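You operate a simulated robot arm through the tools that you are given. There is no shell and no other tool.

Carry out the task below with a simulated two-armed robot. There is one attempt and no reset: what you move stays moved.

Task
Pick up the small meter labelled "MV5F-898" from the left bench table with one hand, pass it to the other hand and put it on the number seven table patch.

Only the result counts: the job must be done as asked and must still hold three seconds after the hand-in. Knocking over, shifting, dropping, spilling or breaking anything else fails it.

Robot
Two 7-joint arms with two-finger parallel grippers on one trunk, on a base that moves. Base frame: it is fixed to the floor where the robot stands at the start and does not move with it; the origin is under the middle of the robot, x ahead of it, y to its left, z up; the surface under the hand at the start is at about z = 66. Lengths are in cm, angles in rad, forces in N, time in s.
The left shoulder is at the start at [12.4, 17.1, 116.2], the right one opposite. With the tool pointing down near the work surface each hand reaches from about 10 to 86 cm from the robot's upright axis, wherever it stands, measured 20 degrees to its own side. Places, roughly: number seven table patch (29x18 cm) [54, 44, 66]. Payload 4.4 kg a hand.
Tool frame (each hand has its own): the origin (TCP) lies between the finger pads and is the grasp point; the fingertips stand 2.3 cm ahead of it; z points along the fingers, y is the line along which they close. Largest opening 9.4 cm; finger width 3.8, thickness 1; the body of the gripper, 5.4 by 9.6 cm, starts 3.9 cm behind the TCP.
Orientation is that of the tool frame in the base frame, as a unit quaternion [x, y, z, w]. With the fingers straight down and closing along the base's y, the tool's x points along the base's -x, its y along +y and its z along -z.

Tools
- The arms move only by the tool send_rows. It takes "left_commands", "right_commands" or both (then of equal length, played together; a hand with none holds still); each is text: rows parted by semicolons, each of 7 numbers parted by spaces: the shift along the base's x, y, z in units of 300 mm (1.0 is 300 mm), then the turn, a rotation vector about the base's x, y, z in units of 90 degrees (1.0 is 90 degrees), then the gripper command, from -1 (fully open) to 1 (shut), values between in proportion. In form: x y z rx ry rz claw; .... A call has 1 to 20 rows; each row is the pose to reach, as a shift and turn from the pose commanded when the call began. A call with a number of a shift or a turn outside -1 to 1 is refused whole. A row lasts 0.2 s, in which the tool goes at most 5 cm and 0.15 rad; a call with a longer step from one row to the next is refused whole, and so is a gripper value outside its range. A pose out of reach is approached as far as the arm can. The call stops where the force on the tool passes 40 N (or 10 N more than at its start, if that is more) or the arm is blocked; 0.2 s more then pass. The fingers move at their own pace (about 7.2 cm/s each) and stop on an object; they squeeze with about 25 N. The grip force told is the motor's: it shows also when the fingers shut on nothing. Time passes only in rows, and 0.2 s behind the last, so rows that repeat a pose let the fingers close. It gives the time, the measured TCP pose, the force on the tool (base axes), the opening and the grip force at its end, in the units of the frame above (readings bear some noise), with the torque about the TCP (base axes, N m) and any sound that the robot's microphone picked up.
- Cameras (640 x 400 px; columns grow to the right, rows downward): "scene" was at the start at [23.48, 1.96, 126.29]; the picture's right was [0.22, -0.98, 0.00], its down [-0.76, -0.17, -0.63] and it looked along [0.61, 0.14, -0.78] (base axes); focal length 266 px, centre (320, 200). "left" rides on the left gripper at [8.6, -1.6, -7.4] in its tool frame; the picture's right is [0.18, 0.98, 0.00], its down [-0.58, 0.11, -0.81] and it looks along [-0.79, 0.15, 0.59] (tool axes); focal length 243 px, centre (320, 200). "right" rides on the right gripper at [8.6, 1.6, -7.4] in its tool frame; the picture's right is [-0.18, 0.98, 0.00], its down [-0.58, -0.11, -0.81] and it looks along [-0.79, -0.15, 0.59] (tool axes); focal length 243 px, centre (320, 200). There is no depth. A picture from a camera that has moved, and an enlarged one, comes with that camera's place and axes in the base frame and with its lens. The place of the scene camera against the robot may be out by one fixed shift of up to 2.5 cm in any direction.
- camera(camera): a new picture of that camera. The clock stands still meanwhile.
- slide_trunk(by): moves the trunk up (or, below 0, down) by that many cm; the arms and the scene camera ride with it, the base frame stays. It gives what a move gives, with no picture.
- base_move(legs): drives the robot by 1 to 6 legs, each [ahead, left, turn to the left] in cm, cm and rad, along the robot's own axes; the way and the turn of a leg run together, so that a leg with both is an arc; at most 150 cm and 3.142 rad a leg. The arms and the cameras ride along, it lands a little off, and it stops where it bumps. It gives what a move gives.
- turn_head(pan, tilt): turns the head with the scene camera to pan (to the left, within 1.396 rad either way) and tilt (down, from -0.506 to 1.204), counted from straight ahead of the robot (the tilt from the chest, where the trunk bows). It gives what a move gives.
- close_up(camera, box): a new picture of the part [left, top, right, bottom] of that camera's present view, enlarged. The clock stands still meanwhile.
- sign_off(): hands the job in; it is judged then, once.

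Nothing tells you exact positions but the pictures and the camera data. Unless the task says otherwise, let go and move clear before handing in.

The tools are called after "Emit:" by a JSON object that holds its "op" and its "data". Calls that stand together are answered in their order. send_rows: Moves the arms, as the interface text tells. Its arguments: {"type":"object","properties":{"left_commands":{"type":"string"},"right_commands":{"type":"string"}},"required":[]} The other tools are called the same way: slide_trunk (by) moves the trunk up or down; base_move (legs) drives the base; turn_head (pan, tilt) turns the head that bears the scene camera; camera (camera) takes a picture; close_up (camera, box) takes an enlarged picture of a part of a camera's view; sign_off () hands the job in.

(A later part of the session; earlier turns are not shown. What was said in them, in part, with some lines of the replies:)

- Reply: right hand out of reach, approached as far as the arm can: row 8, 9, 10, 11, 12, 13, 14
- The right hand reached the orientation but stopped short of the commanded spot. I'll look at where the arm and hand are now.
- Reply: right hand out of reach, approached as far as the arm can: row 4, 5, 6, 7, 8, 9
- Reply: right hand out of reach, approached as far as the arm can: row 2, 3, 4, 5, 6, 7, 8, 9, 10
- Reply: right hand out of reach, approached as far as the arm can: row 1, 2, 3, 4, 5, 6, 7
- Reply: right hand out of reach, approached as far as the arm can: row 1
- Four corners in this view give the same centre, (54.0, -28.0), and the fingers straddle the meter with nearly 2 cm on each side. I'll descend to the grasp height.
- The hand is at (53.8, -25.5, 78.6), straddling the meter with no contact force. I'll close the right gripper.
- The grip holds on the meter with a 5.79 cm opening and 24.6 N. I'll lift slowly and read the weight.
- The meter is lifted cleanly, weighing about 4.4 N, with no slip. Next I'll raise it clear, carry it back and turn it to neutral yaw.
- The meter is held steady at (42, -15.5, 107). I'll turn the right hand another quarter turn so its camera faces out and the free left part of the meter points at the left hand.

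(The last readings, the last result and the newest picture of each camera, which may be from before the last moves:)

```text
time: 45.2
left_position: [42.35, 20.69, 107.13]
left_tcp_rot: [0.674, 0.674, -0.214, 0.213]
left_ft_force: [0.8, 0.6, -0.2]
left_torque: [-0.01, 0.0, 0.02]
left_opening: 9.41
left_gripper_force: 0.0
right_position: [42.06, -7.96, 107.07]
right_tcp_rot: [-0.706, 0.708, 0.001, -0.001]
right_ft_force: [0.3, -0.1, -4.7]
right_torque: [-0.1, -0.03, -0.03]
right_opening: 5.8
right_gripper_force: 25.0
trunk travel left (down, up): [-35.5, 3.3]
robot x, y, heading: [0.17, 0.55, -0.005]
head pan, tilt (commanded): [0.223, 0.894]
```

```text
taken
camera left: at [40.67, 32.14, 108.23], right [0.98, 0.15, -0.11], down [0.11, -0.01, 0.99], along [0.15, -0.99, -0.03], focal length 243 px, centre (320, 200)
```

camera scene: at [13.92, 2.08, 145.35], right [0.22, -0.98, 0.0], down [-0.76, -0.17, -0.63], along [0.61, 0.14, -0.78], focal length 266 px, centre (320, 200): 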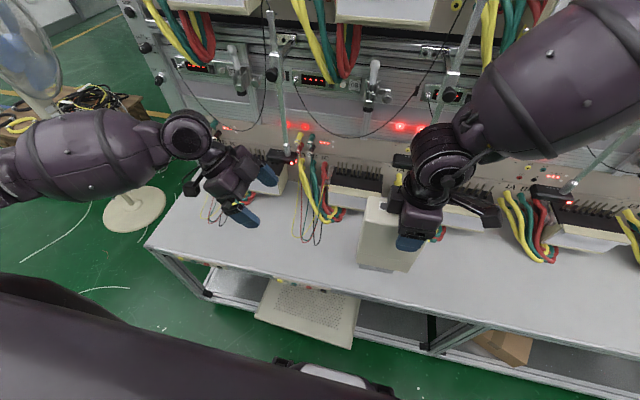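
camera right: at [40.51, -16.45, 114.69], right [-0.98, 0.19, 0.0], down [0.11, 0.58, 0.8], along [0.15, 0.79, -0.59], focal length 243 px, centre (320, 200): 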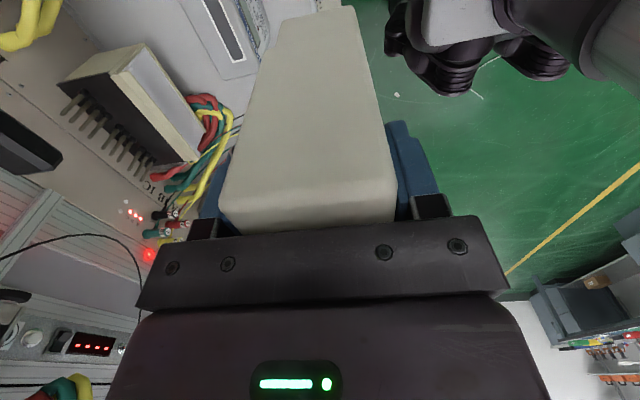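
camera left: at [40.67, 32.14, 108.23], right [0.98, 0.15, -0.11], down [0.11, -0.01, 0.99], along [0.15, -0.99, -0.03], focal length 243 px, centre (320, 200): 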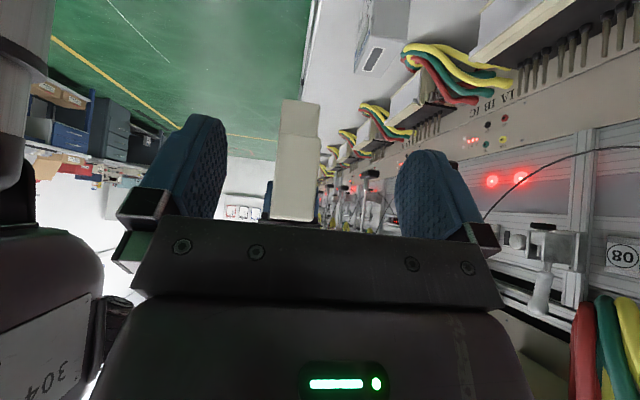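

The meter hangs with its centre near y = -5.4, its top near z = 109.7 and its left part free for the left hand. I'll bring both hands toward the middle, stop the left short, and check alignment.

Emit:
{"op": "send_rows", "data": {"right_commands": "0 0.03 0 0 0 0 1; 0 0.06 0 0 0 0 1; 0 0.1 0 0 0 0 1; 0 0.13 0 0 0 0 1; 0 0.1667 0 0 0 0 1; 0 0.1667 0 0 0 0 1; 0 0.1667 0 0 0 0 1", "left_commands": "-0.008 -0.08 0.006 0 0 0 -1; -0.008 -0.16 0.006 0 0 0 -1; -0.008 -0.24 0.006 0 0 0 -1; -0.008 -0.3 0.006 0 0 0 -1; -0.008 -0.36 0.006 0 0 0 -1; -0.008 -0.4 0.006 0 0 0 -1; -0.008 -0.4 0.006 0 0 0 -1"}}

Emit:
{"op": "camera", "data": {"camera": "scene"}}

Emit:
{"op": "camera", "data": {"camera": "left"}}

Emit:
{"op": "close_up", "data": {"camera": "scene", "box": [200, 100, 480, 280]}}

```text
time: 46.8
left_position: [41.91, 8.79, 107.32]
left_tcp_rot: [0.675, 0.674, -0.213, 0.212]
left_ft_force: [-0.4, 0.5, -0.6]
left_torque: [-0.03, 0.0, -0.01]
left_opening: 9.42
left_gripper_force: 0.0
right_position: [41.83, -2.99, 107.18]
right_tcp_rot: [-0.706, 0.708, 0.0, -0.001]
right_ft_force: [-0.1, -0.6, -4.6]
right_torque: [-0.11, 0.02, 0.01]
right_opening: 5.83
right_gripper_force: 24.9
trunk travel left (down, up): [-35.5, 3.3]
robot x, y, heading: [0.1, 0.12, -0.001]
head pan, tilt (commanded): [0.223, 0.894]
```

```text
taken
camera scene: at [13.83, 2.0, 145.36], right [0.22, -0.98, 0.0], down [-0.76, -0.17, -0.63], along [0.61, 0.14, -0.78], focal length 266 px, centre (320, 200)
```

scene: 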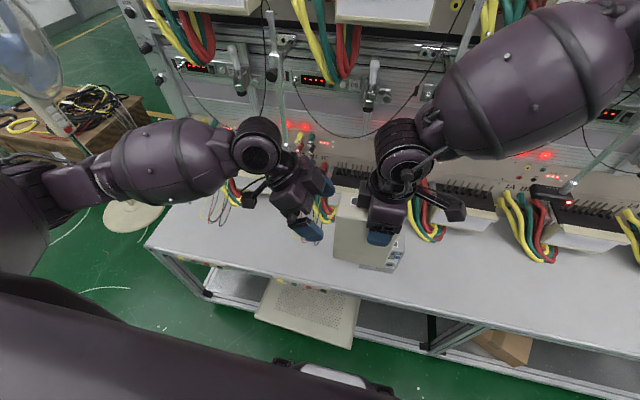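

```text
taken
camera left: at [40.35, 20.14, 108.46], right [0.98, 0.15, -0.11], down [0.11, -0.01, 0.99], along [0.15, -0.99, -0.03], focal length 243 px, centre (320, 200)
```

left: 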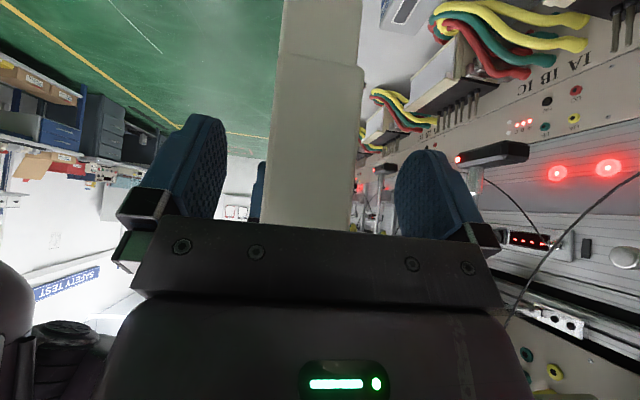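

```text
2.22 times, centred on (340, 190) of scene
camera zoom: at [13.83, 2.0, 145.36], right [0.22, -0.98, 0.0], down [-0.76, -0.17, -0.63], along [0.61, 0.14, -0.78], focal length 591 px, centre (276, 222)
```

zoom: 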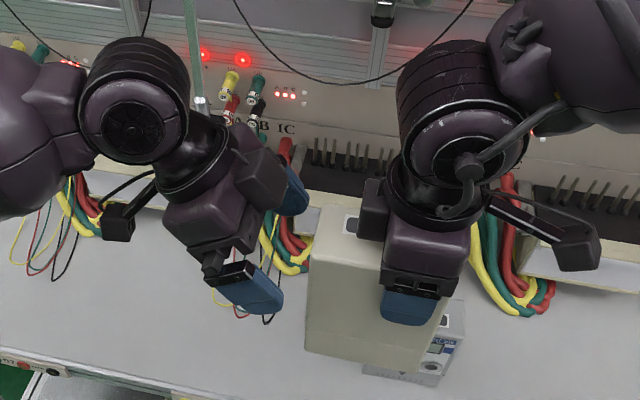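

The fingers are well aligned with the meter, but each gripper has a block on its inner side that might clash when they close in. I'll enlarge that area before going on.

Emit:
{"op": "close_up", "data": {"camera": "scene", "box": [275, 150, 355, 220]}}

Emit:
{"op": "close_up", "data": {"camera": "scene", "box": [340, 150, 420, 220]}}

Emit:
{"op": "camera", "data": {"camera": "right"}}

```text
5.71 times, centred on (315, 185) of scene
camera zoom: at [13.83, 2.0, 145.36], right [0.22, -0.98, 0.0], down [-0.76, -0.17, -0.63], along [0.61, 0.14, -0.78], focal length 1519 px, centre (349, 286)
```

zoom: 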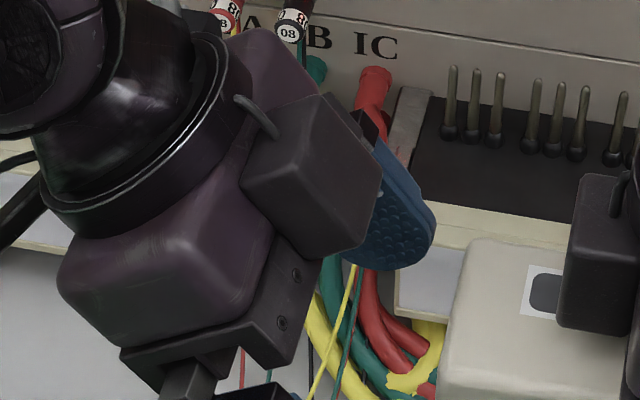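

```text
5.71 times, centred on (380, 185) of scene
camera zoom: at [13.83, 2.0, 145.36], right [0.22, -0.98, 0.0], down [-0.76, -0.17, -0.63], along [0.61, 0.14, -0.78], focal length 1519 px, centre (-23, 286)
```

zoom: 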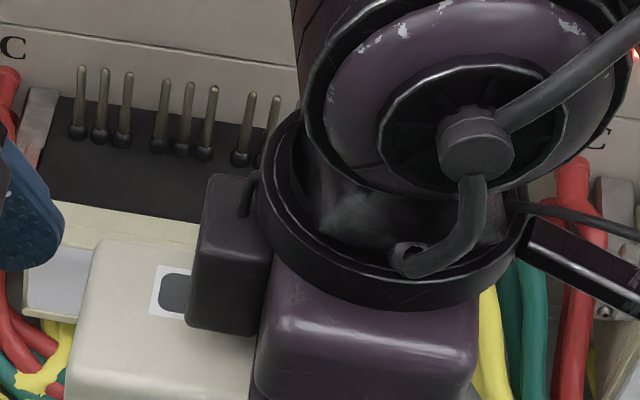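

```text
taken
camera right: at [40.43, -11.56, 114.67], right [-0.98, 0.19, 0.0], down [0.11, 0.58, 0.81], along [0.15, 0.79, -0.59], focal length 243 px, centre (320, 200)
```

right: 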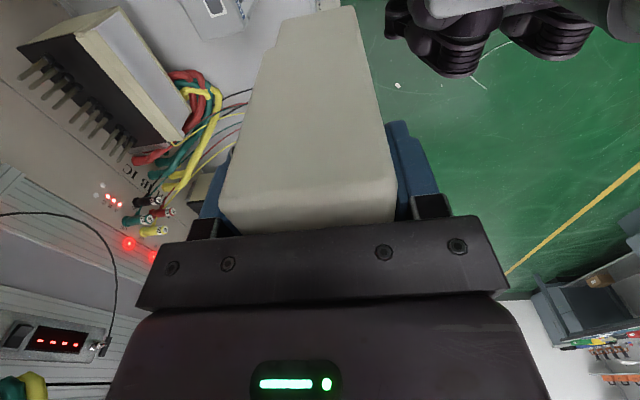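

Each gripper has a box about 5 cm out on its inner side, so a 35° approach would make them clash. I'll steepen the left tool's tilt to about 60° at the present stand-off, which keeps the two boxes well apart.

Emit:
{"op": "send_rows", "data": {"left_commands": "0 0.03 0 -0.07 0 0 -1; 0 0.06 0 -0.14 0 0 -1; 0 0.06 0 -0.21 0 0 -1; 0 0.06 -0.018 -0.278 0 0 -1; 0 0.06 -0.018 -0.278 0 0 -1"}}

Emit:
{"op": "close_up", "data": {"camera": "scene", "box": [200, 100, 480, 280]}}

Emit:
{"op": "camera", "data": {"camera": "left"}}

```text
time: 48.0
left_position: [41.86, 10.44, 106.91]
left_tcp_rot: [0.612, 0.612, -0.355, 0.354]
left_ft_force: [0.1, 1.0, 0.0]
left_torque: [0.0, -0.02, 0.01]
left_opening: 9.42
left_gripper_force: 0.1
right_position: [41.98, -3.03, 107.07]
right_tcp_rot: [-0.706, 0.708, 0.002, -0.002]
right_ft_force: [0.1, 0.4, -4.6]
right_torque: [-0.11, -0.03, -0.03]
right_opening: 5.79
right_gripper_force: 25.0
trunk travel left (down, up): [-35.5, 3.3]
robot x, y, heading: [-0.16, 0.1, 0.002]
head pan, tilt (commanded): [0.223, 0.894]
```

```text
2.22 times, centred on (340, 190) of scene
camera zoom: at [13.85, 1.94, 145.36], right [0.22, -0.98, 0.0], down [-0.76, -0.17, -0.63], along [0.61, 0.14, -0.78], focal length 591 px, centre (276, 222)
```

zoom: 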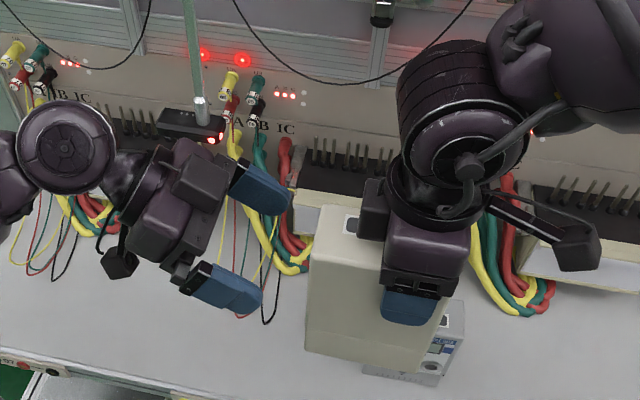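

```text
taken
camera left: at [40.32, 21.31, 103.07], right [0.98, 0.09, -0.16], down [0.11, 0.41, 0.91], along [0.15, -0.91, 0.39], focal length 243 px, centre (320, 200)
```

left: 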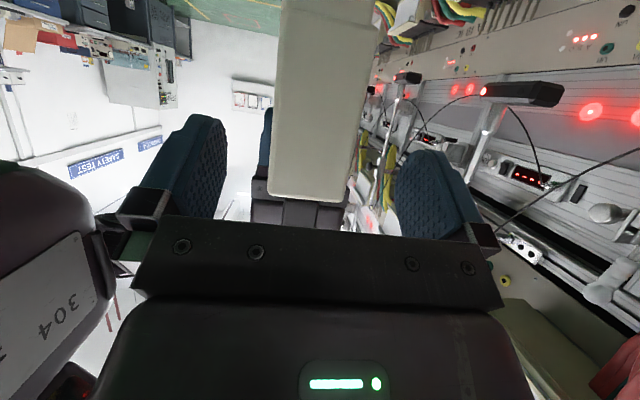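

The tilt is now 60°, and the left view confirms the meter's top edge at z of about 109.7. I'll slide the left hand in, stopping about 2 cm short to check.

Emit:
{"op": "send_rows", "data": {"left_commands": "0.003 -0.05 -0.004 0 0 0 -1; 0.003 -0.1 -0.004 0 0 0 -1; 0.003 -0.15 -0.004 0 0 0 -1; 0.003 -0.18 -0.004 0 0 0 -1; 0.003 -0.18 -0.004 0 0 0 -1"}}

Emit:
{"op": "close_up", "data": {"camera": "scene", "box": [240, 110, 460, 260]}}

Emit:
{"op": "camera", "data": {"camera": "left"}}

```text
time: 49.2
left_position: [42.15, 5.12, 106.73]
left_tcp_rot: [0.612, 0.612, -0.354, 0.354]
left_ft_force: [0.4, 0.1, 0.0]
left_torque: [-0.03, -0.02, 0.0]
left_opening: 9.42
left_gripper_force: 0.0
right_position: [41.9, -3.07, 107.08]
right_tcp_rot: [-0.706, 0.708, 0.0, -0.001]
right_ft_force: [0.2, 0.2, -4.2]
right_torque: [-0.11, -0.02, -0.01]
right_opening: 5.82
right_gripper_force: 25.6
trunk travel left (down, up): [-35.5, 3.3]
robot x, y, heading: [0.0, -0.05, 0.004]
head pan, tilt (commanded): [0.223, 0.894]
```

```text
2.67 times, centred on (350, 185) of scene
camera zoom: at [13.84, 1.97, 145.36], right [0.22, -0.98, 0.0], down [-0.76, -0.17, -0.63], along [0.61, 0.14, -0.78], focal length 709 px, centre (240, 240)
```

zoom: 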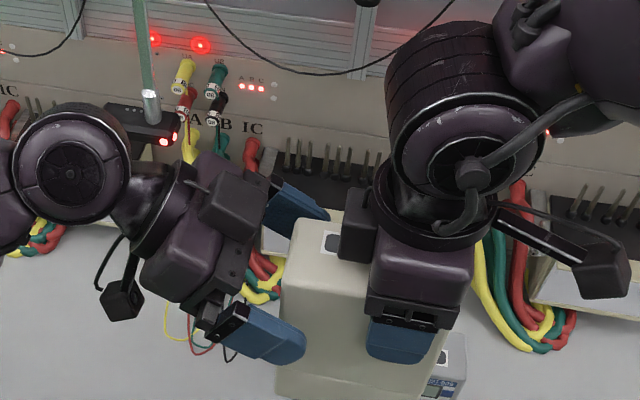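

```text
taken
camera left: at [40.46, 15.88, 102.96], right [0.98, 0.09, -0.16], down [0.11, 0.41, 0.91], along [0.15, -0.91, 0.39], focal length 243 px, centre (320, 200)
```

left: 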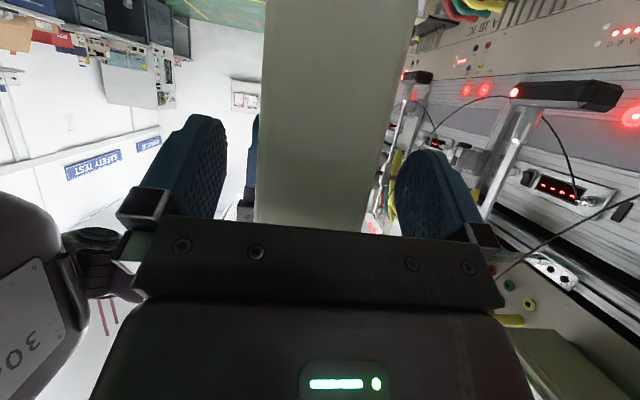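

There's good clearance, so I'll slide the last 2 cm in slowly.

Emit:
{"op": "send_rows", "data": {"left_commands": "-0.004 -0.02 0.002 0 0 0 -1; -0.004 -0.04 0.002 0 0 0 -1; -0.004 -0.055 0.002 0 0 0 -1; -0.004 -0.07 0.002 0 0 0 -1; -0.004 -0.07 0.002 0 0 0 -1"}}

Emit:
{"op": "close_up", "data": {"camera": "scene", "box": [240, 110, 460, 260]}}

Emit:
{"op": "camera", "data": {"camera": "left"}}

```text
time: 50.4
left_position: [41.89, 3.01, 106.71]
left_tcp_rot: [0.613, 0.612, -0.353, 0.353]
left_ft_force: [-0.9, 0.3, 0.0]
left_torque: [-0.01, -0.02, 0.01]
left_opening: 9.43
left_gripper_force: 0.0
right_position: [41.8, -3.0, 107.17]
right_tcp_rot: [-0.706, 0.708, 0.001, 0.0]
right_ft_force: [0.0, -0.8, -5.2]
right_torque: [-0.13, -0.01, 0.0]
right_opening: 5.76
right_gripper_force: 25.6
trunk travel left (down, up): [-35.5, 3.3]
robot x, y, heading: [0.21, 0.13, -0.002]
head pan, tilt (commanded): [0.223, 0.894]
```

```text
2.67 times, centred on (350, 185) of scene
camera zoom: at [13.83, 1.97, 145.36], right [0.22, -0.98, 0.0], down [-0.76, -0.17, -0.63], along [0.61, 0.14, -0.78], focal length 709 px, centre (240, 240)
```

zoom: 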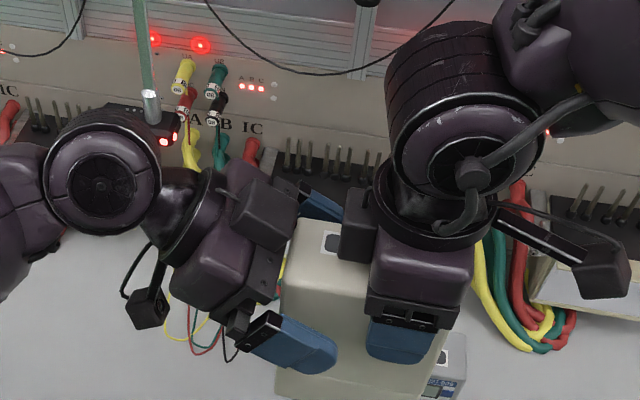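

```text
taken
camera left: at [40.25, 13.8, 102.92], right [0.98, 0.09, -0.16], down [0.11, 0.41, 0.91], along [0.15, -0.91, 0.39], focal length 243 px, centre (320, 200)
```

left: 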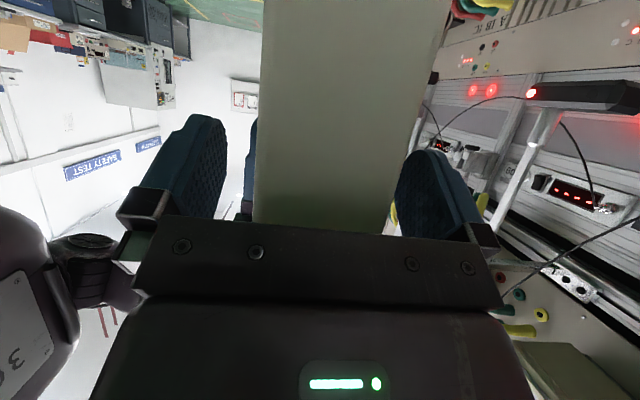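

The left hand is in place with no contact. I'll close the left gripper on the meter while the right keeps holding.

Emit:
{"op": "send_rows", "data": {"right_commands": "0 0 0 0 0 0 1; 0 0 0 0 0 0 1; 0 0 0 0 0 0 1; 0 0 0 0 0 0 1; 0 0 0 0 0 0 1; 0 0 0 0 0 0 1", "left_commands": "0 0 0 0 0 0 -0.6; 0 0 0 0 0 0 -0.3; 0 0 0 0 0 0 0.2; 0 0 0 0 0 0 1; 0 0 0 0 0 0 1; 0 0 0 0 0 0 1"}}

```text
time: 51.8
left_position: [41.99, 2.92, 106.65]
left_tcp_rot: [0.611, 0.612, -0.354, 0.355]
left_ft_force: [6.8, -1.5, 0.6]
left_torque: [-0.06, 0.66, -0.16]
left_opening: 5.79
left_gripper_force: 24.8
right_position: [41.92, -3.0, 107.11]
right_tcp_rot: [-0.706, 0.708, 0.002, -0.002]
right_ft_force: [-7.6, 1.5, -3.7]
right_torque: [-0.04, -0.62, 0.62]
right_opening: 5.78
right_gripper_force: 24.7
trunk travel left (down, up): [-35.5, 3.3]
robot x, y, heading: [-0.06, -0.39, -0.002]
head pan, tilt (commanded): [0.223, 0.894]
```

Both hands hold the meter at the same 5.8 cm opening. Now I'll open the right gripper and let the left take the weight.

Emit:
{"op": "send_rows", "data": {"right_commands": "0 0 0 0 0 0 0.3; 0 0 0 0 0 0 -0.3; 0 0 0 0 0 0 -1; 0 0 0 0 0 0 -1; 0 0 0 0 0 0 -1; 0 0 0 0 0 0 -1", "left_commands": "0 0 0 0 0 0 1; 0 0 0 0 0 0 1; 0 0 0 0 0 0 1; 0 0 0 0 0 0 1; 0 0 0 0 0 0 1; 0 0 0 0 0 0 1"}}

Emit:
{"op": "camera", "data": {"camera": "right"}}

Emit:
{"op": "close_up", "data": {"camera": "scene", "box": [240, 110, 460, 260]}}

```text
time: 53.2
left_position: [41.96, 2.92, 106.59]
left_tcp_rot: [0.613, 0.612, -0.353, 0.353]
left_ft_force: [0.6, -0.3, -0.1]
left_torque: [0.15, -0.02, -0.04]
left_opening: 5.8
left_gripper_force: 24.6
right_position: [41.89, -3.08, 107.15]
right_tcp_rot: [-0.706, 0.708, 0.0, -0.001]
right_ft_force: [0.2, -0.7, -0.6]
right_torque: [-0.01, 0.01, -0.04]
right_opening: 9.4
right_gripper_force: 0.1
trunk travel left (down, up): [-35.5, 3.3]
robot x, y, heading: [-0.44, 0.06, 0.002]
head pan, tilt (commanded): [0.223, 0.894]
```

```text
taken
camera right: at [40.44, -11.6, 114.67], right [-0.98, 0.19, 0.0], down [0.11, 0.58, 0.81], along [0.15, 0.79, -0.59], focal length 243 px, centre (320, 200)
```

right: 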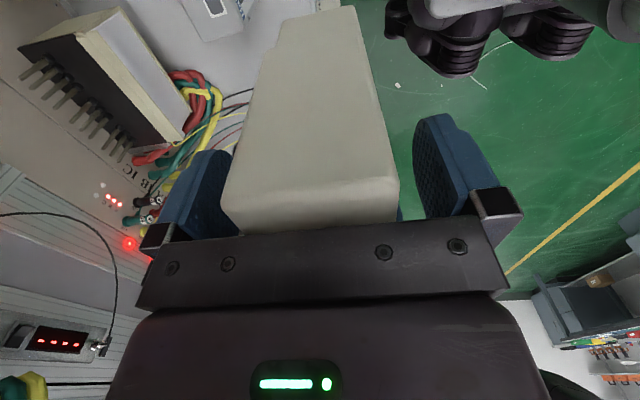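

```text
2.67 times, centred on (350, 185) of scene
camera zoom: at [13.83, 1.96, 145.36], right [0.22, -0.98, 0.0], down [-0.76, -0.17, -0.63], along [0.61, 0.14, -0.78], focal length 709 px, centre (240, 240)
```

zoom: 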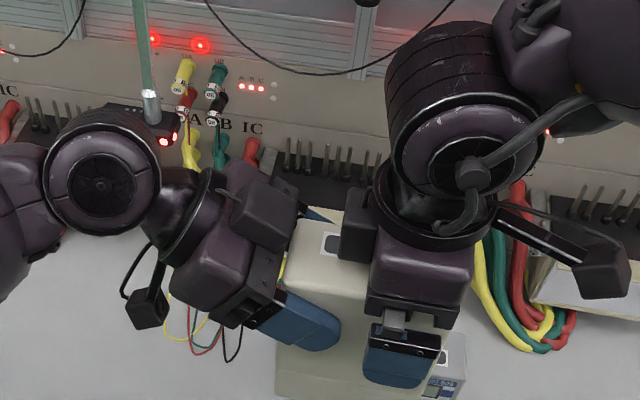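

The left hand holds the meter alone, and the torque matches its weight hanging off to the right. I'll lift the right hand straight up and away.

Emit:
{"op": "send_rows", "data": {"right_commands": "0 0 0.05 0 0 0 -1; 0 0 0.1 0 0 0 -1; 0 0 0.16 0 0 0 -1; 0 0 0.22 0 0 0 -1; 0 -0.05 0.26 0 0 0 -1; 0 -0.15 0.28 0 0 0 -1; 0 -0.25 0.28 0 0 0 -1; 0 -0.35 0.28 0 0 0 -1; 0 -0.45 0.25 0 0 0 -1; 0 -0.5 0.2 0 0 0 -1"}}

Emit:
{"op": "camera", "data": {"camera": "scene"}}

Emit:
{"op": "camera", "data": {"camera": "left"}}

```text
time: 55.4
left_position: [42.07, 3.74, 106.51]
left_tcp_rot: [0.61, 0.613, -0.355, 0.355]
left_ft_force: [0.9, 2.6, -5.2]
left_torque: [0.09, 0.04, -0.02]
left_opening: 5.77
left_gripper_force: 24.9
right_position: [38.17, -15.85, 110.93]
right_tcp_rot: [0.711, -0.704, 0.0, 0.005]
right_ft_force: [-0.1, 1.7, 0.3]
right_torque: [-0.11, 0.07, 0.0]
right_opening: 9.42
right_gripper_force: 0.0
right hand out of reach, approached as far as the arm can: row 4, 5, 6, 7, 8, 9, 10
trunk travel left (down, up): [-35.5, 3.3]
robot x, y, heading: [-0.04, -0.13, 0.002]
head pan, tilt (commanded): [0.223, 0.894]
```

```text
taken
camera scene: at [13.99, 3.05, 145.34], right [0.22, -0.97, 0.01], down [-0.76, -0.18, -0.62], along [0.61, 0.13, -0.78], focal length 266 px, centre (320, 200)
```

scene: 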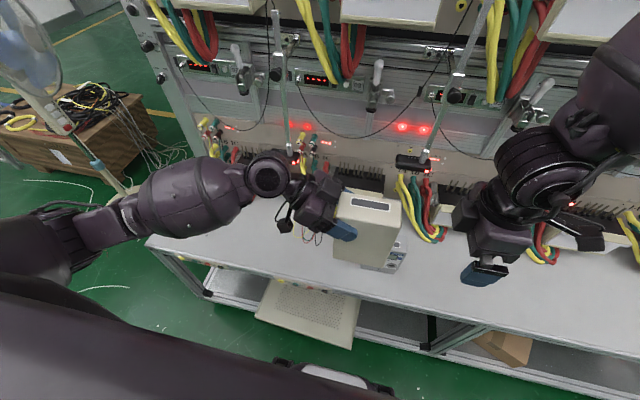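

```text
taken
camera left: at [40.36, 14.68, 102.71], right [0.98, 0.09, -0.16], down [0.11, 0.41, 0.9], along [0.15, -0.91, 0.4], focal length 243 px, centre (320, 200)
```

left: 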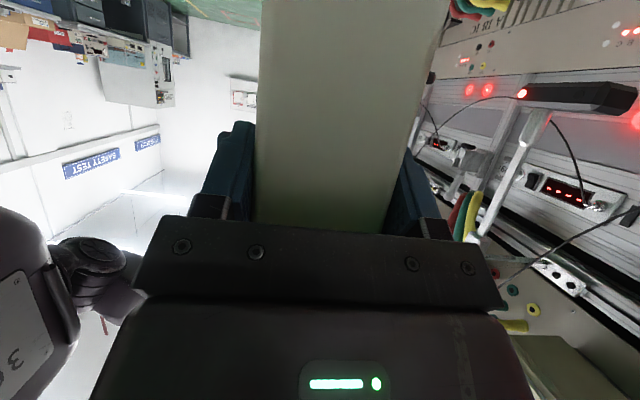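

The left hand holds the meter securely and the weight now shows as -5.2 N. I'll move it left, away from the right hand, and turn it a quarter turn, watching that the pose stays reachable.

Emit:
{"op": "send_rows", "data": {"left_commands": "0.01 0.08 0.01 0 0 0 1; 0.02 0.15 0.02 0 0 0.04 1; 0.03 0.22 0.03 0 0 0.1 1; 0.05 0.29 0.04 0 0 0.17 1; 0.07 0.36 0.05 0 0 0.24 1; 0.09 0.42 0.05 0 0 0.31 1; 0.11 0.46 0.05 0 0 0.38 1; 0.13 0.475 0.05 0 0 0.45 1; 0.13 0.475 0.05 0 0 0.52 1; 0.13 0.475 0.05 0 0 0.59 1; 0.13 0.475 0.05 0 0 0.66 1; 0.13 0.475 0.05 0 0 0.73 1; 0.13 0.475 0.05 0 0 0.8 1; 0.13 0.475 0.05 0 0 0.87 1; 0.13 0.475 0.05 0 0 0.94 1; 0.13 0.475 0.05 0 0 1 1; 0.13 0.475 0.05 0 0 1 1"}}

Emit:
{"op": "camera", "data": {"camera": "scene"}}

Emit:
{"op": "camera", "data": {"camera": "left"}}

```text
time: 59.0
left_position: [45.78, 17.16, 108.23]
left_tcp_rot: [-0.001, 0.865, 0.001, 0.501]
left_ft_force: [-0.8, 0.4, -4.5]
left_torque: [0.01, 0.12, 0.02]
left_opening: 5.79
left_gripper_force: 25.0
right_position: [38.09, -16.78, 110.77]
right_tcp_rot: [0.71, -0.704, -0.002, 0.003]
right_ft_force: [-0.1, 0.0, 0.4]
right_torque: [-0.03, -0.02, 0.01]
right_opening: 9.39
right_gripper_force: 0.1
trunk travel left (down, up): [-35.5, 3.3]
robot x, y, heading: [-0.13, -0.23, 0.001]
head pan, tilt (commanded): [0.223, 0.894]
```

```text
taken
camera scene: at [13.85, 2.02, 145.36], right [0.22, -0.98, 0.0], down [-0.76, -0.17, -0.63], along [0.61, 0.14, -0.78], focal length 266 px, centre (320, 200)
```

scene: 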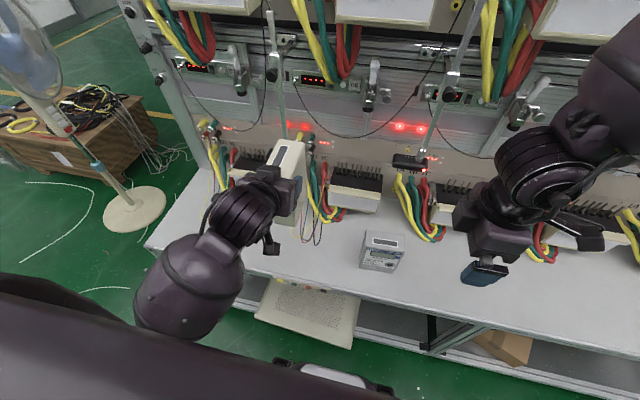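

```text
taken
camera left: at [34.96, 15.68, 104.4], right [-0.09, 0.98, -0.16], down [-0.41, 0.11, 0.91], along [0.91, 0.15, 0.39], focal length 243 px, centre (320, 200)
```

left: 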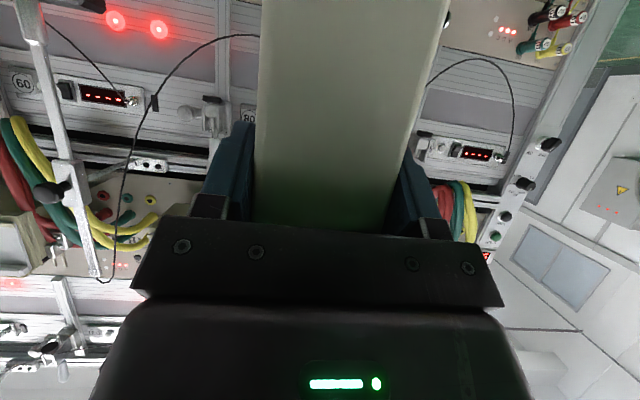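

The left hand is now at neutral yaw and holding the meter steady. I'll carry it toward the left and turn the last quarter so the meter will face front, parallel to the bench edge.

Emit:
{"op": "send_rows", "data": {"left_commands": "0 0.05 0 0 0 0.07 1; 0 0.1 0 0 0 0.14 1; 0 0.15 0 0 0 0.21 1; 0 0.2 0 0 0 0.28 1; 0 0.25 0 0 0 0.35 1; 0 0.3 0 0 0 0.42 1; 0 0.35 0 0 0 0.49 1; 0 0.4 0 0 0 0.56 1; 0 0.45 0 0 0 0.63 1; 0 0.5 0 0 0 0.7 1; 0 0.5 0 0 0 0.77 1; 0 0.5 0 0 0 0.84 1; 0 0.5 0 0 0 0.92 1; 0 0.5 0 0 0 1 1; 0 0.5 0 0 0 1 1"}}

Emit:
{"op": "camera", "data": {"camera": "scene"}}

Emit:
{"op": "camera", "data": {"camera": "left"}}

```text
time: 61.4
left_position: [45.86, 35.9, 110.01]
left_tcp_rot: [-0.437, 0.699, 0.334, 0.458]
left_ft_force: [0.4, -0.1, -4.8]
left_torque: [-0.2, 0.05, 0.0]
left_opening: 5.76
left_gripper_force: 25.3
right_position: [37.95, -16.77, 110.7]
right_tcp_rot: [0.709, -0.705, -0.004, 0.004]
right_ft_force: [0.3, -0.4, 0.8]
right_torque: [0.01, 0.0, 0.0]
right_opening: 9.38
right_gripper_force: 0.0
trunk travel left (down, up): [-35.5, 3.3]
robot x, y, heading: [0.14, 0.28, -0.002]
head pan, tilt (commanded): [0.223, 0.894]
stopped in row 11 (left hand): the arm was blocked; the commanded pose is now the measured one
```

```text
taken
camera scene: at [13.86, 1.97, 145.36], right [0.22, -0.98, 0.0], down [-0.76, -0.17, -0.63], along [0.61, 0.14, -0.78], focal length 266 px, centre (320, 200)
```

scene: 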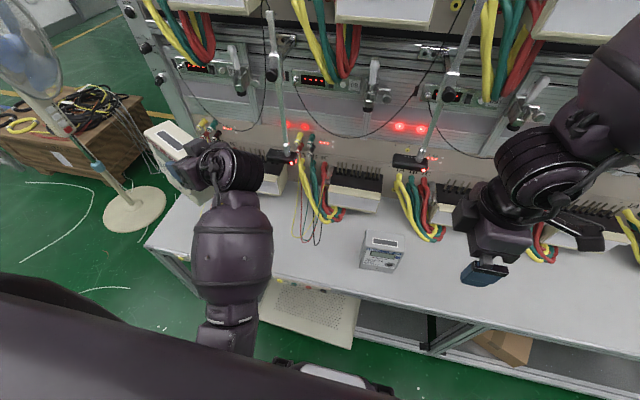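

```text
taken
camera left: at [43.11, 26.27, 104.46], right [-0.94, 0.33, -0.11], down [-0.26, -0.48, 0.84], along [0.23, 0.81, 0.54], focal length 243 px, centre (320, 200)
```

left: 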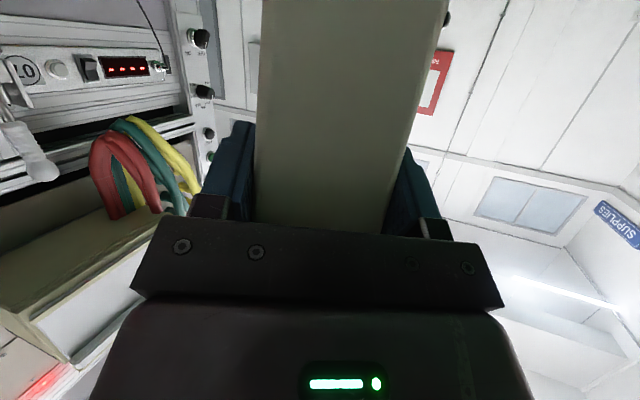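

The arm stopped at a joint limit before the full turn, and nothing touched. The forearm-forward yaw works well and leaves free table right of the thin wires, around (51.5, 40) on the patch. I'll turn back to that yaw and level the meter.

Emit:
{"op": "send_rows", "data": {"left_commands": "0 0 0 -0.0095 0.0064 -0.0735 1; 0 0 0 -0.019 0.0127 -0.147 1; 0 0 0 -0.0285 0.019 -0.2205 1; 0 0 -0.01 -0.038 0.0254 -0.294 1; 0.01 0.01 -0.02 -0.0475 0.0318 -0.3675 1; 0.015 0.02 -0.04 -0.057 0.0381 -0.441 1; 0.02 0.03 -0.06 -0.0665 0.0445 -0.5145 1; 0.025 0.04 -0.08 -0.076 0.0508 -0.588 1; 0.03 0.05 -0.11 -0.0855 0.0572 -0.6615 1; 0.037 0.07 -0.14 -0.095 0.0635 -0.735 1; 0.037 0.07 -0.167 -0.095 0.0635 -0.735 1; 0.037 0.07 -0.167 -0.095 0.0635 -0.735 1"}}

Emit:
{"op": "camera", "data": {"camera": "scene"}}

Emit:
{"op": "camera", "data": {"camera": "right"}}

```text
time: 64.0
left_position: [47.03, 38.12, 104.81]
left_tcp_rot: [-0.002, 0.866, 0.002, 0.501]
left_ft_force: [-0.4, 0.6, -5.4]
left_torque: [0.0, 0.16, 0.01]
left_opening: 5.78
left_gripper_force: 25.3
right_position: [38.16, -16.58, 110.66]
right_tcp_rot: [0.709, -0.705, -0.001, 0.003]
right_ft_force: [0.2, -0.5, -0.1]
right_torque: [0.01, -0.02, -0.02]
right_opening: 9.38
right_gripper_force: 0.1
trunk travel left (down, up): [-35.5, 3.3]
robot x, y, heading: [-0.07, -0.03, -0.002]
head pan, tilt (commanded): [0.223, 0.894]
```

```text
taken
camera scene: at [13.84, 2.02, 145.36], right [0.22, -0.98, 0.0], down [-0.76, -0.17, -0.63], along [0.61, 0.14, -0.78], focal length 266 px, centre (320, 200)
```

scene: 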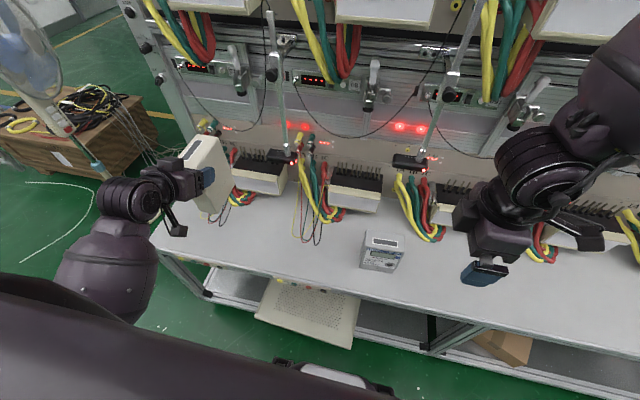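

```text
taken
camera right: at [36.67, -25.28, 118.3], right [-0.98, 0.18, 0.01], down [0.11, 0.58, 0.8], along [0.14, 0.79, -0.59], focal length 243 px, centre (320, 200)
```

right: 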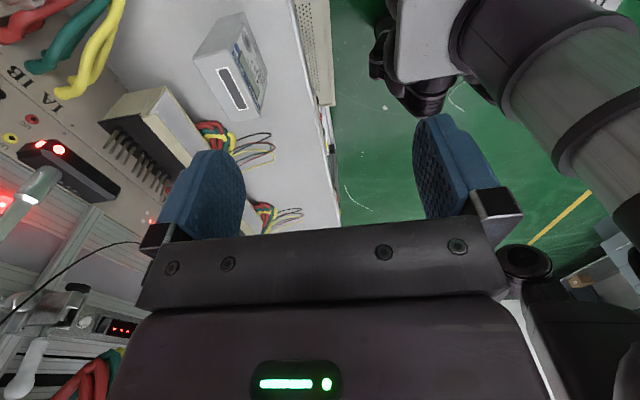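

The meter is level at neutral yaw at (47, 38, 104.8). I'll enlarge the right camera's view of the patch to check that the landing spot is free of wires.

Emit:
{"op": "close_up", "data": {"camera": "right", "box": [230, 150, 370, 240]}}

Emit:
{"op": "close_up", "data": {"camera": "scene", "box": [140, 120, 340, 260]}}

```text
4.44 times, centred on (300, 195) of right
camera zoom: at [36.67, -25.28, 118.3], right [-0.98, 0.18, 0.01], down [0.11, 0.58, 0.8], along [0.14, 0.79, -0.59], focal length 1078 px, centre (409, 222)
```

zoom: 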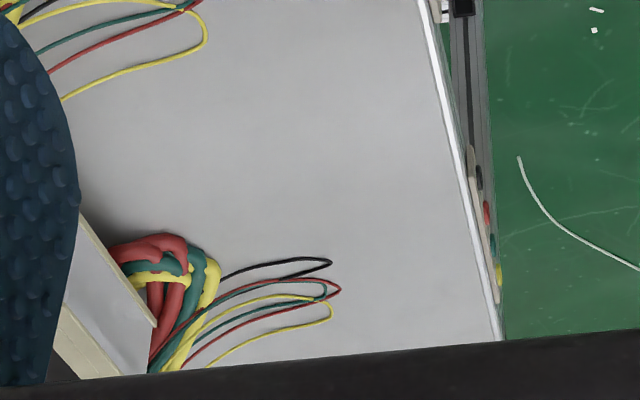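

```text
2.86 times, centred on (240, 190) of scene
camera zoom: at [13.84, 2.02, 145.36], right [0.22, -0.98, 0.0], down [-0.76, -0.17, -0.63], along [0.61, 0.14, -0.78], focal length 760 px, centre (549, 229)
```

zoom: 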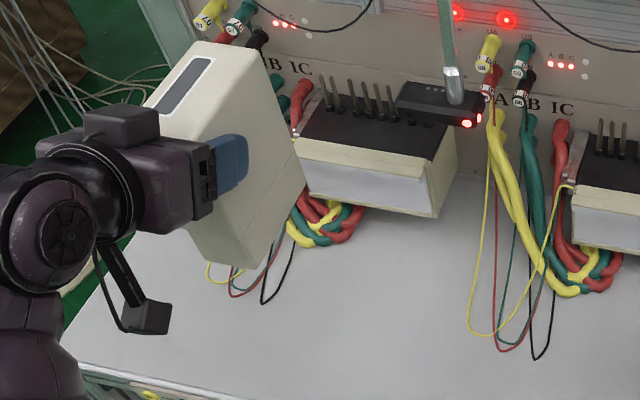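

The landing area around (53, 42) is clear, since the thin wires stay at y ≥ 48 and x ≥ 56. I'll zoom in on the held meter to see whether it hangs level.

Emit:
{"op": "close_up", "data": {"camera": "scene", "box": [170, 125, 260, 225]}}

Emit:
{"op": "camera", "data": {"camera": "left"}}

```text
4.00 times, centred on (215, 175) of scene
camera zoom: at [13.84, 2.02, 145.36], right [0.22, -0.98, 0.0], down [-0.76, -0.17, -0.63], along [0.61, 0.14, -0.78], focal length 1063 px, centre (740, 300)
```

zoom: 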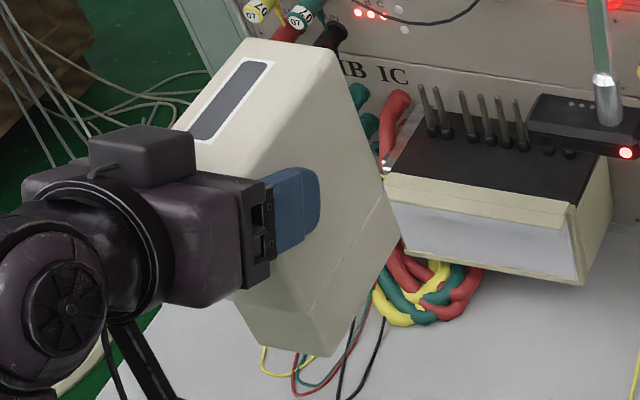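

```text
taken
camera left: at [36.21, 36.58, 101.08], right [-0.1, 0.98, -0.16], down [-0.41, 0.11, 0.91], along [0.91, 0.15, 0.39], focal length 243 px, centre (320, 200)
```

left: 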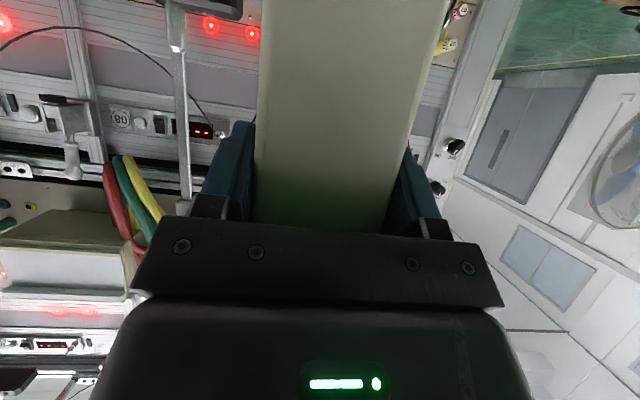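

The meter hangs level, with its bottom about 12.2 cm below the left TCP. I'll move over the landing spot so the meter's centre is at about (53, 42), and lower it to roughly 2 cm above the table.

Emit:
{"op": "send_rows", "data": {"left_commands": "0.03 0.04 -0.03 0 0 0 1; 0.06 0.08 -0.1 0 0 0 1; 0.0857 0.129 -0.2 0 0 0 1; 0.0857 0.129 -0.3 0 0 0 1; 0.0857 0.129 -0.4 0 0 0 1; 0.0857 0.129 -0.5 0 0 0 1; 0.0857 0.129 -0.6 0 0 0 1; 0.0857 0.129 -0.7 0 0 0 1; 0.0857 0.129 -0.76 0 0 0 1; 0.0857 0.129 -0.81 0 0 0 1; 0.0857 0.129 -0.81 0 0 0 1"}}

Emit:
{"op": "camera", "data": {"camera": "scene"}}

Emit:
{"op": "close_up", "data": {"camera": "scene", "box": [150, 140, 310, 280]}}

Emit:
{"op": "close_up", "data": {"camera": "right", "box": [230, 150, 370, 240]}}

```text
time: 66.4
left_position: [49.64, 41.88, 80.44]
left_tcp_rot: [-0.002, 0.865, 0.002, 0.502]
left_ft_force: [0.0, 0.0, -4.9]
left_torque: [-0.02, 0.18, 0.03]
left_opening: 5.79
left_gripper_force: 25.0
right_position: [38.04, -16.73, 110.73]
right_tcp_rot: [0.71, -0.704, -0.002, 0.002]
right_ft_force: [-0.1, 0.0, -0.6]
right_torque: [0.01, 0.02, -0.03]
right_opening: 9.41
right_gripper_force: 0.0
trunk travel left (down, up): [-35.5, 3.3]
robot x, y, heading: [-0.33, -0.02, -0.001]
head pan, tilt (commanded): [0.223, 0.894]
```

```text
taken
camera scene: at [13.83, 1.97, 145.37], right [0.22, -0.98, 0.0], down [-0.76, -0.17, -0.63], along [0.61, 0.14, -0.78], focal length 266 px, centre (320, 200)
```

scene: 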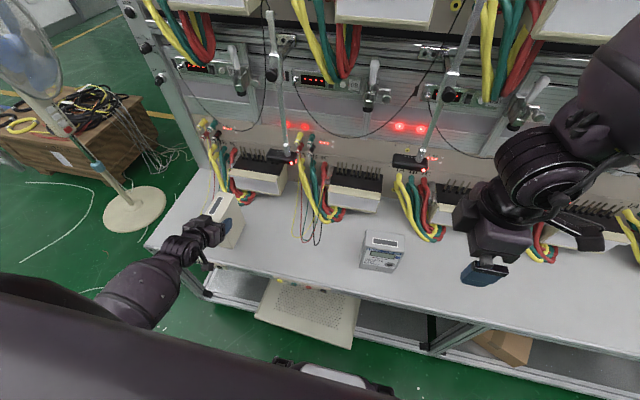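

```text
2.86 times, centred on (230, 210) of scene
camera zoom: at [13.83, 1.97, 145.37], right [0.22, -0.98, 0.0], down [-0.76, -0.17, -0.63], along [0.61, 0.14, -0.78], focal length 760 px, centre (577, 171)
```

zoom: 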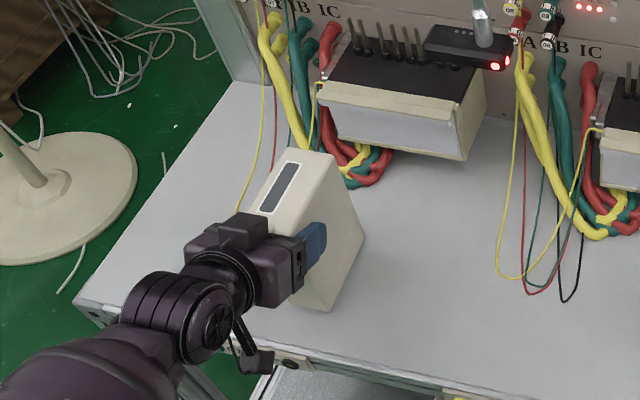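

```text
4.44 times, centred on (300, 195) of right
camera zoom: at [36.66, -25.32, 118.3], right [-0.98, 0.18, 0.01], down [0.11, 0.58, 0.81], along [0.14, 0.79, -0.59], focal length 1078 px, centre (409, 222)
```

zoom: 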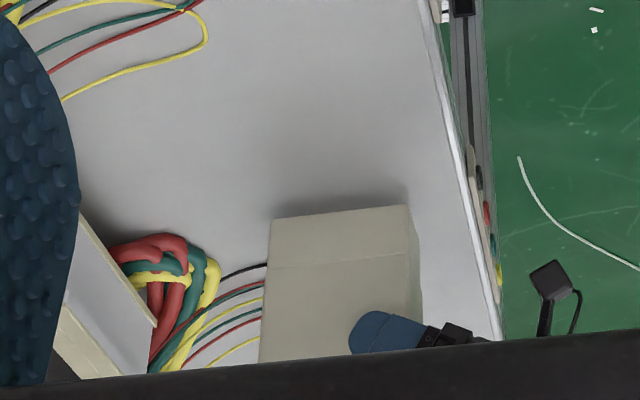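

The meter is level and about 2 cm above the free part of the patch, clear of the wires. I'll lower it gently toward contact.

Emit:
{"op": "send_rows", "data": {"left_commands": "0 0 -0.02 0 0 0 1; 0 0 -0.04 0 0 0 1; 0 0 -0.055 0 0 0 1; 0 0 -0.063 0 0 0 1; 0 0 -0.063 0 0 0 1"}}

```text
time: 67.6
left_position: [49.63, 41.81, 78.75]
left_tcp_rot: [-0.001, 0.866, 0.001, 0.501]
left_ft_force: [0.5, 0.6, -4.6]
left_torque: [0.03, 0.2, 0.02]
left_opening: 5.8
left_gripper_force: 25.6
right_position: [38.05, -16.61, 110.76]
right_tcp_rot: [0.71, -0.704, -0.002, 0.002]
right_ft_force: [0.5, 0.9, 0.1]
right_torque: [0.0, -0.04, -0.01]
right_opening: 9.38
right_gripper_force: 0.0
trunk travel left (down, up): [-35.5, 3.3]
robot x, y, heading: [-0.5, -0.25, -0.002]
head pan, tilt (commanded): [0.223, 0.894]
```

Emit:
{"op": "send_rows", "data": {"left_commands": "0 0 -0.008 0 0 0 1; 0 0 -0.012 0 0 0 1; 0 0 -0.012 0 0 0 1"}}

```text
time: 68.4
left_position: [49.6, 41.92, 78.42]
left_tcp_rot: [-0.002, 0.865, 0.001, 0.501]
left_ft_force: [-0.3, -0.4, -4.3]
left_torque: [0.0, 0.12, 0.01]
left_opening: 5.83
left_gripper_force: 25.1
right_position: [38.1, -16.68, 110.69]
right_tcp_rot: [0.71, -0.704, -0.003, 0.002]
right_ft_force: [0.3, 0.1, -0.3]
right_torque: [0.02, 0.01, -0.02]
right_opening: 9.39
right_gripper_force: 0.1
trunk travel left (down, up): [-35.5, 3.3]
robot x, y, heading: [0.06, 0.09, -0.001]
head pan, tilt (commanded): [0.223, 0.894]
```

The meter still hangs freely at -4.3 N, so contact is a few millimetres below. I'll keep lowering in small steps.

Emit:
{"op": "send_rows", "data": {"left_commands": "0 0 -0.005 0 0 0 1; 0 0 -0.008 0 0 0 1; 0 0 -0.008 0 0 0 1"}}

```text
time: 69.2
left_position: [49.65, 41.89, 78.39]
left_tcp_rot: [-0.002, 0.865, 0.001, 0.502]
left_ft_force: [-1.7, 1.4, 8.2]
left_torque: [-0.14, 0.63, -0.1]
left_opening: 5.78
left_gripper_force: 25.2
right_position: [37.95, -16.7, 110.78]
right_tcp_rot: [0.709, -0.705, -0.002, 0.002]
right_ft_force: [-0.6, -0.2, 0.7]
right_torque: [0.02, -0.03, 0.01]
right_opening: 9.42
right_gripper_force: 0.0
trunk travel left (down, up): [-35.5, 3.3]
robot x, y, heading: [-0.3, 0.08, -0.001]
head pan, tilt (commanded): [0.223, 0.894]
```

The meter has touched the table, with the near edge first. I'll ease the press slightly and then open the left gripper.

Emit:
{"op": "send_rows", "data": {"left_commands": "0 0 0.003 0 0.004 0 1; 0 0 0.003 0 0.006 0 1; 0 0 0.003 0 0.006 0 1"}}

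```text
time: 70.0
left_position: [49.49, 41.94, 78.31]
left_tcp_rot: [-0.002, 0.867, 0.002, 0.498]
left_ft_force: [2.4, 0.3, 3.5]
left_torque: [-0.1, -0.8, 0.15]
left_opening: 5.81
left_gripper_force: 24.9
right_position: [38.08, -16.77, 110.79]
right_tcp_rot: [0.71, -0.705, -0.004, 0.003]
right_ft_force: [-0.6, 0.6, 0.1]
right_torque: [0.03, -0.01, 0.01]
right_opening: 9.42
right_gripper_force: 0.0
trunk travel left (down, up): [-35.5, 3.3]
robot x, y, heading: [-0.03, 0.23, 0.002]
head pan, tilt (commanded): [0.223, 0.894]
```

The meter is now flat on the table to within a fraction of a degree. I'll trim it and open the left gripper.

Emit:
{"op": "send_rows", "data": {"left_commands": "0 0 0 0 -0.0025 0 1; 0 0 0 0 -0.0025 0 0; 0 0 0 0 -0.0025 0 -0.4; 0 0 0 0 -0.0025 0 -1; 0 0 0 0 -0.0025 0 -1; 0 0 0 0 -0.0025 0 -1; 0 0 0 0 -0.0025 0 -1"}}

Emit:
{"op": "close_up", "data": {"camera": "scene", "box": [150, 140, 310, 280]}}

Emit:
{"op": "close_up", "data": {"camera": "right", "box": [230, 150, 370, 240]}}

Emit:
{"op": "camera", "data": {"camera": "left"}}

```text
time: 71.6
left_position: [49.4, 41.9, 78.39]
left_tcp_rot: [-0.002, 0.867, 0.002, 0.499]
left_ft_force: [-0.1, 1.2, 0.3]
left_torque: [0.03, -0.01, 0.03]
left_opening: 9.38
left_gripper_force: 0.0
right_position: [38.07, -16.9, 110.76]
right_tcp_rot: [0.71, -0.704, -0.003, 0.002]
right_ft_force: [-0.8, 0.9, 0.9]
right_torque: [0.01, 0.01, 0.0]
right_opening: 9.42
right_gripper_force: 0.1
trunk travel left (down, up): [-35.5, 3.3]
robot x, y, heading: [0.25, -0.11, -0.003]
head pan, tilt (commanded): [0.223, 0.894]
```

```text
2.86 times, centred on (230, 210) of scene
camera zoom: at [13.81, 1.96, 145.37], right [0.22, -0.98, 0.0], down [-0.76, -0.17, -0.63], along [0.61, 0.14, -0.78], focal length 760 px, centre (577, 171)
```

zoom: 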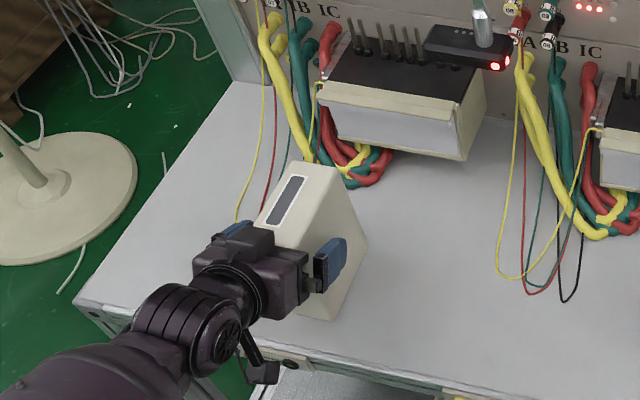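

```text
4.44 times, centred on (300, 195) of right
camera zoom: at [36.65, -25.33, 118.3], right [-0.98, 0.18, 0.01], down [0.11, 0.58, 0.81], along [0.14, 0.79, -0.59], focal length 1078 px, centre (409, 222)
```

zoom: 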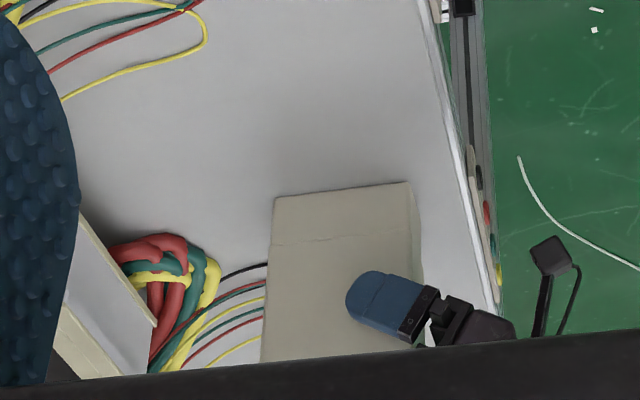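

```text
taken
camera left: at [38.71, 40.27, 74.56], right [-0.1, 0.98, -0.16], down [-0.41, 0.11, 0.91], along [0.91, 0.15, 0.39], focal length 243 px, centre (320, 200)
```

left: 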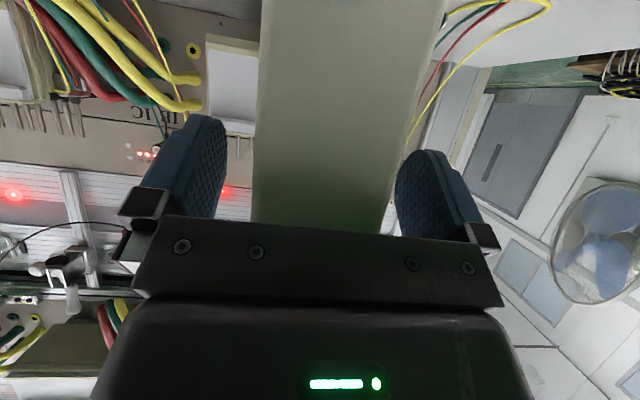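

The meter stands on its own and the left fingers are open with gaps on both sides. I'll back the left hand out along its finger axis, away from the meter.

Emit:
{"op": "send_rows", "data": {"left_commands": "-0.02 0 0.0115 0 0 0 -1; -0.045 0 0.026 0 0 0 -1; -0.08 0 0.046 0 0 0 -1; -0.13 0 0.075 0 0 0 -1; -0.19 0 0.11 0 0 0 -1; -0.25 0 0.145 0 0 0 -1; -0.32 0 0.2 0 0 0 -1; -0.35 0 0.3 0 0 0 -1; -0.35 0 0.42 0 0 0 -1; -0.35 0 0.55 0 0 0 -1; -0.35 0 0.65 0 0 0 -1"}}

Emit:
{"op": "camera", "data": {"camera": "scene"}}

Emit:
{"op": "close_up", "data": {"camera": "scene", "box": [150, 140, 310, 280]}}

Emit:
{"op": "close_up", "data": {"camera": "right", "box": [230, 150, 370, 240]}}

```text
time: 74.0
left_position: [39.07, 41.89, 97.85]
left_tcp_rot: [-0.001, 0.867, 0.001, 0.499]
left_ft_force: [0.1, -0.4, -0.4]
left_torque: [-0.02, 0.04, 0.02]
left_opening: 9.39
left_gripper_force: 0.1
right_position: [38.17, -16.74, 110.81]
right_tcp_rot: [0.709, -0.705, -0.003, 0.002]
right_ft_force: [0.9, -0.4, 0.2]
right_torque: [-0.01, -0.01, 0.0]
right_opening: 9.38
right_gripper_force: 0.0
trunk travel left (down, up): [-35.5, 3.3]
robot x, y, heading: [-0.21, 0.16, -0.001]
head pan, tilt (commanded): [0.223, 0.894]
```

```text
taken
camera scene: at [13.81, 1.96, 145.37], right [0.22, -0.98, 0.0], down [-0.76, -0.17, -0.63], along [0.61, 0.14, -0.78], focal length 266 px, centre (320, 200)
```

scene: 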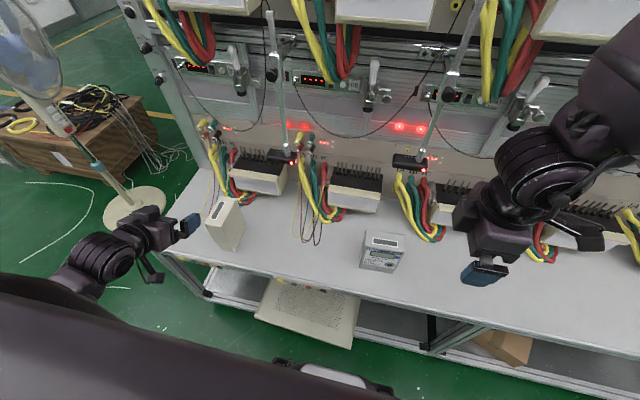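

```text
2.86 times, centred on (230, 210) of scene
camera zoom: at [13.81, 1.96, 145.37], right [0.22, -0.98, 0.0], down [-0.76, -0.17, -0.63], along [0.61, 0.14, -0.78], focal length 760 px, centre (577, 171)
```

zoom: 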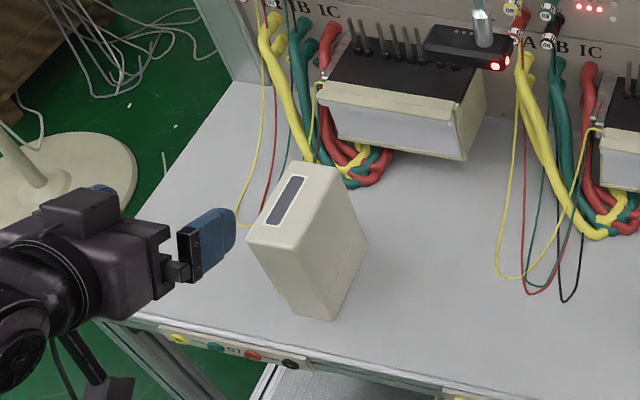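

```text
4.44 times, centred on (300, 195) of right
camera zoom: at [36.64, -25.33, 118.3], right [-0.98, 0.18, 0.01], down [0.11, 0.58, 0.81], along [0.14, 0.79, -0.59], focal length 1078 px, centre (409, 222)
```

zoom: 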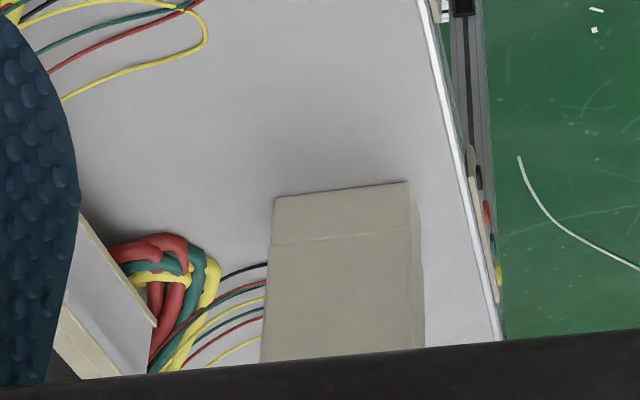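

The meter stands upright on its own at about (53, 42), well inside the number seven patch and clear of the wires. The other meter is where it was, and both hands are open and clear, so I'm handing in.

Emit:
{"op": "sign_off", "data": {}}

```text
The job is handed in.
```

The MV5F-898 meter is on the number seven table patch, and I've handed the job in. It stands upright at about (53, 42), within 2 cm of the patch centre you gave.

- **Handover:** The right hand picked the meter up and passed it to the left hand in mid-air. The left hand then set it down and let go.
- **Orientation:** The meter is turned about a quarter turn, so its label no longer faces the front of the bench. The left arm hit a joint limit before it could turn the meter to sit parallel to the bench edge. The task gave no orientation, so I placed it this way.
- **Surroundings:** The other meter (PD2T-909) and the bench wires looked undisturbed in the last pictures. Both hands are open and clear.
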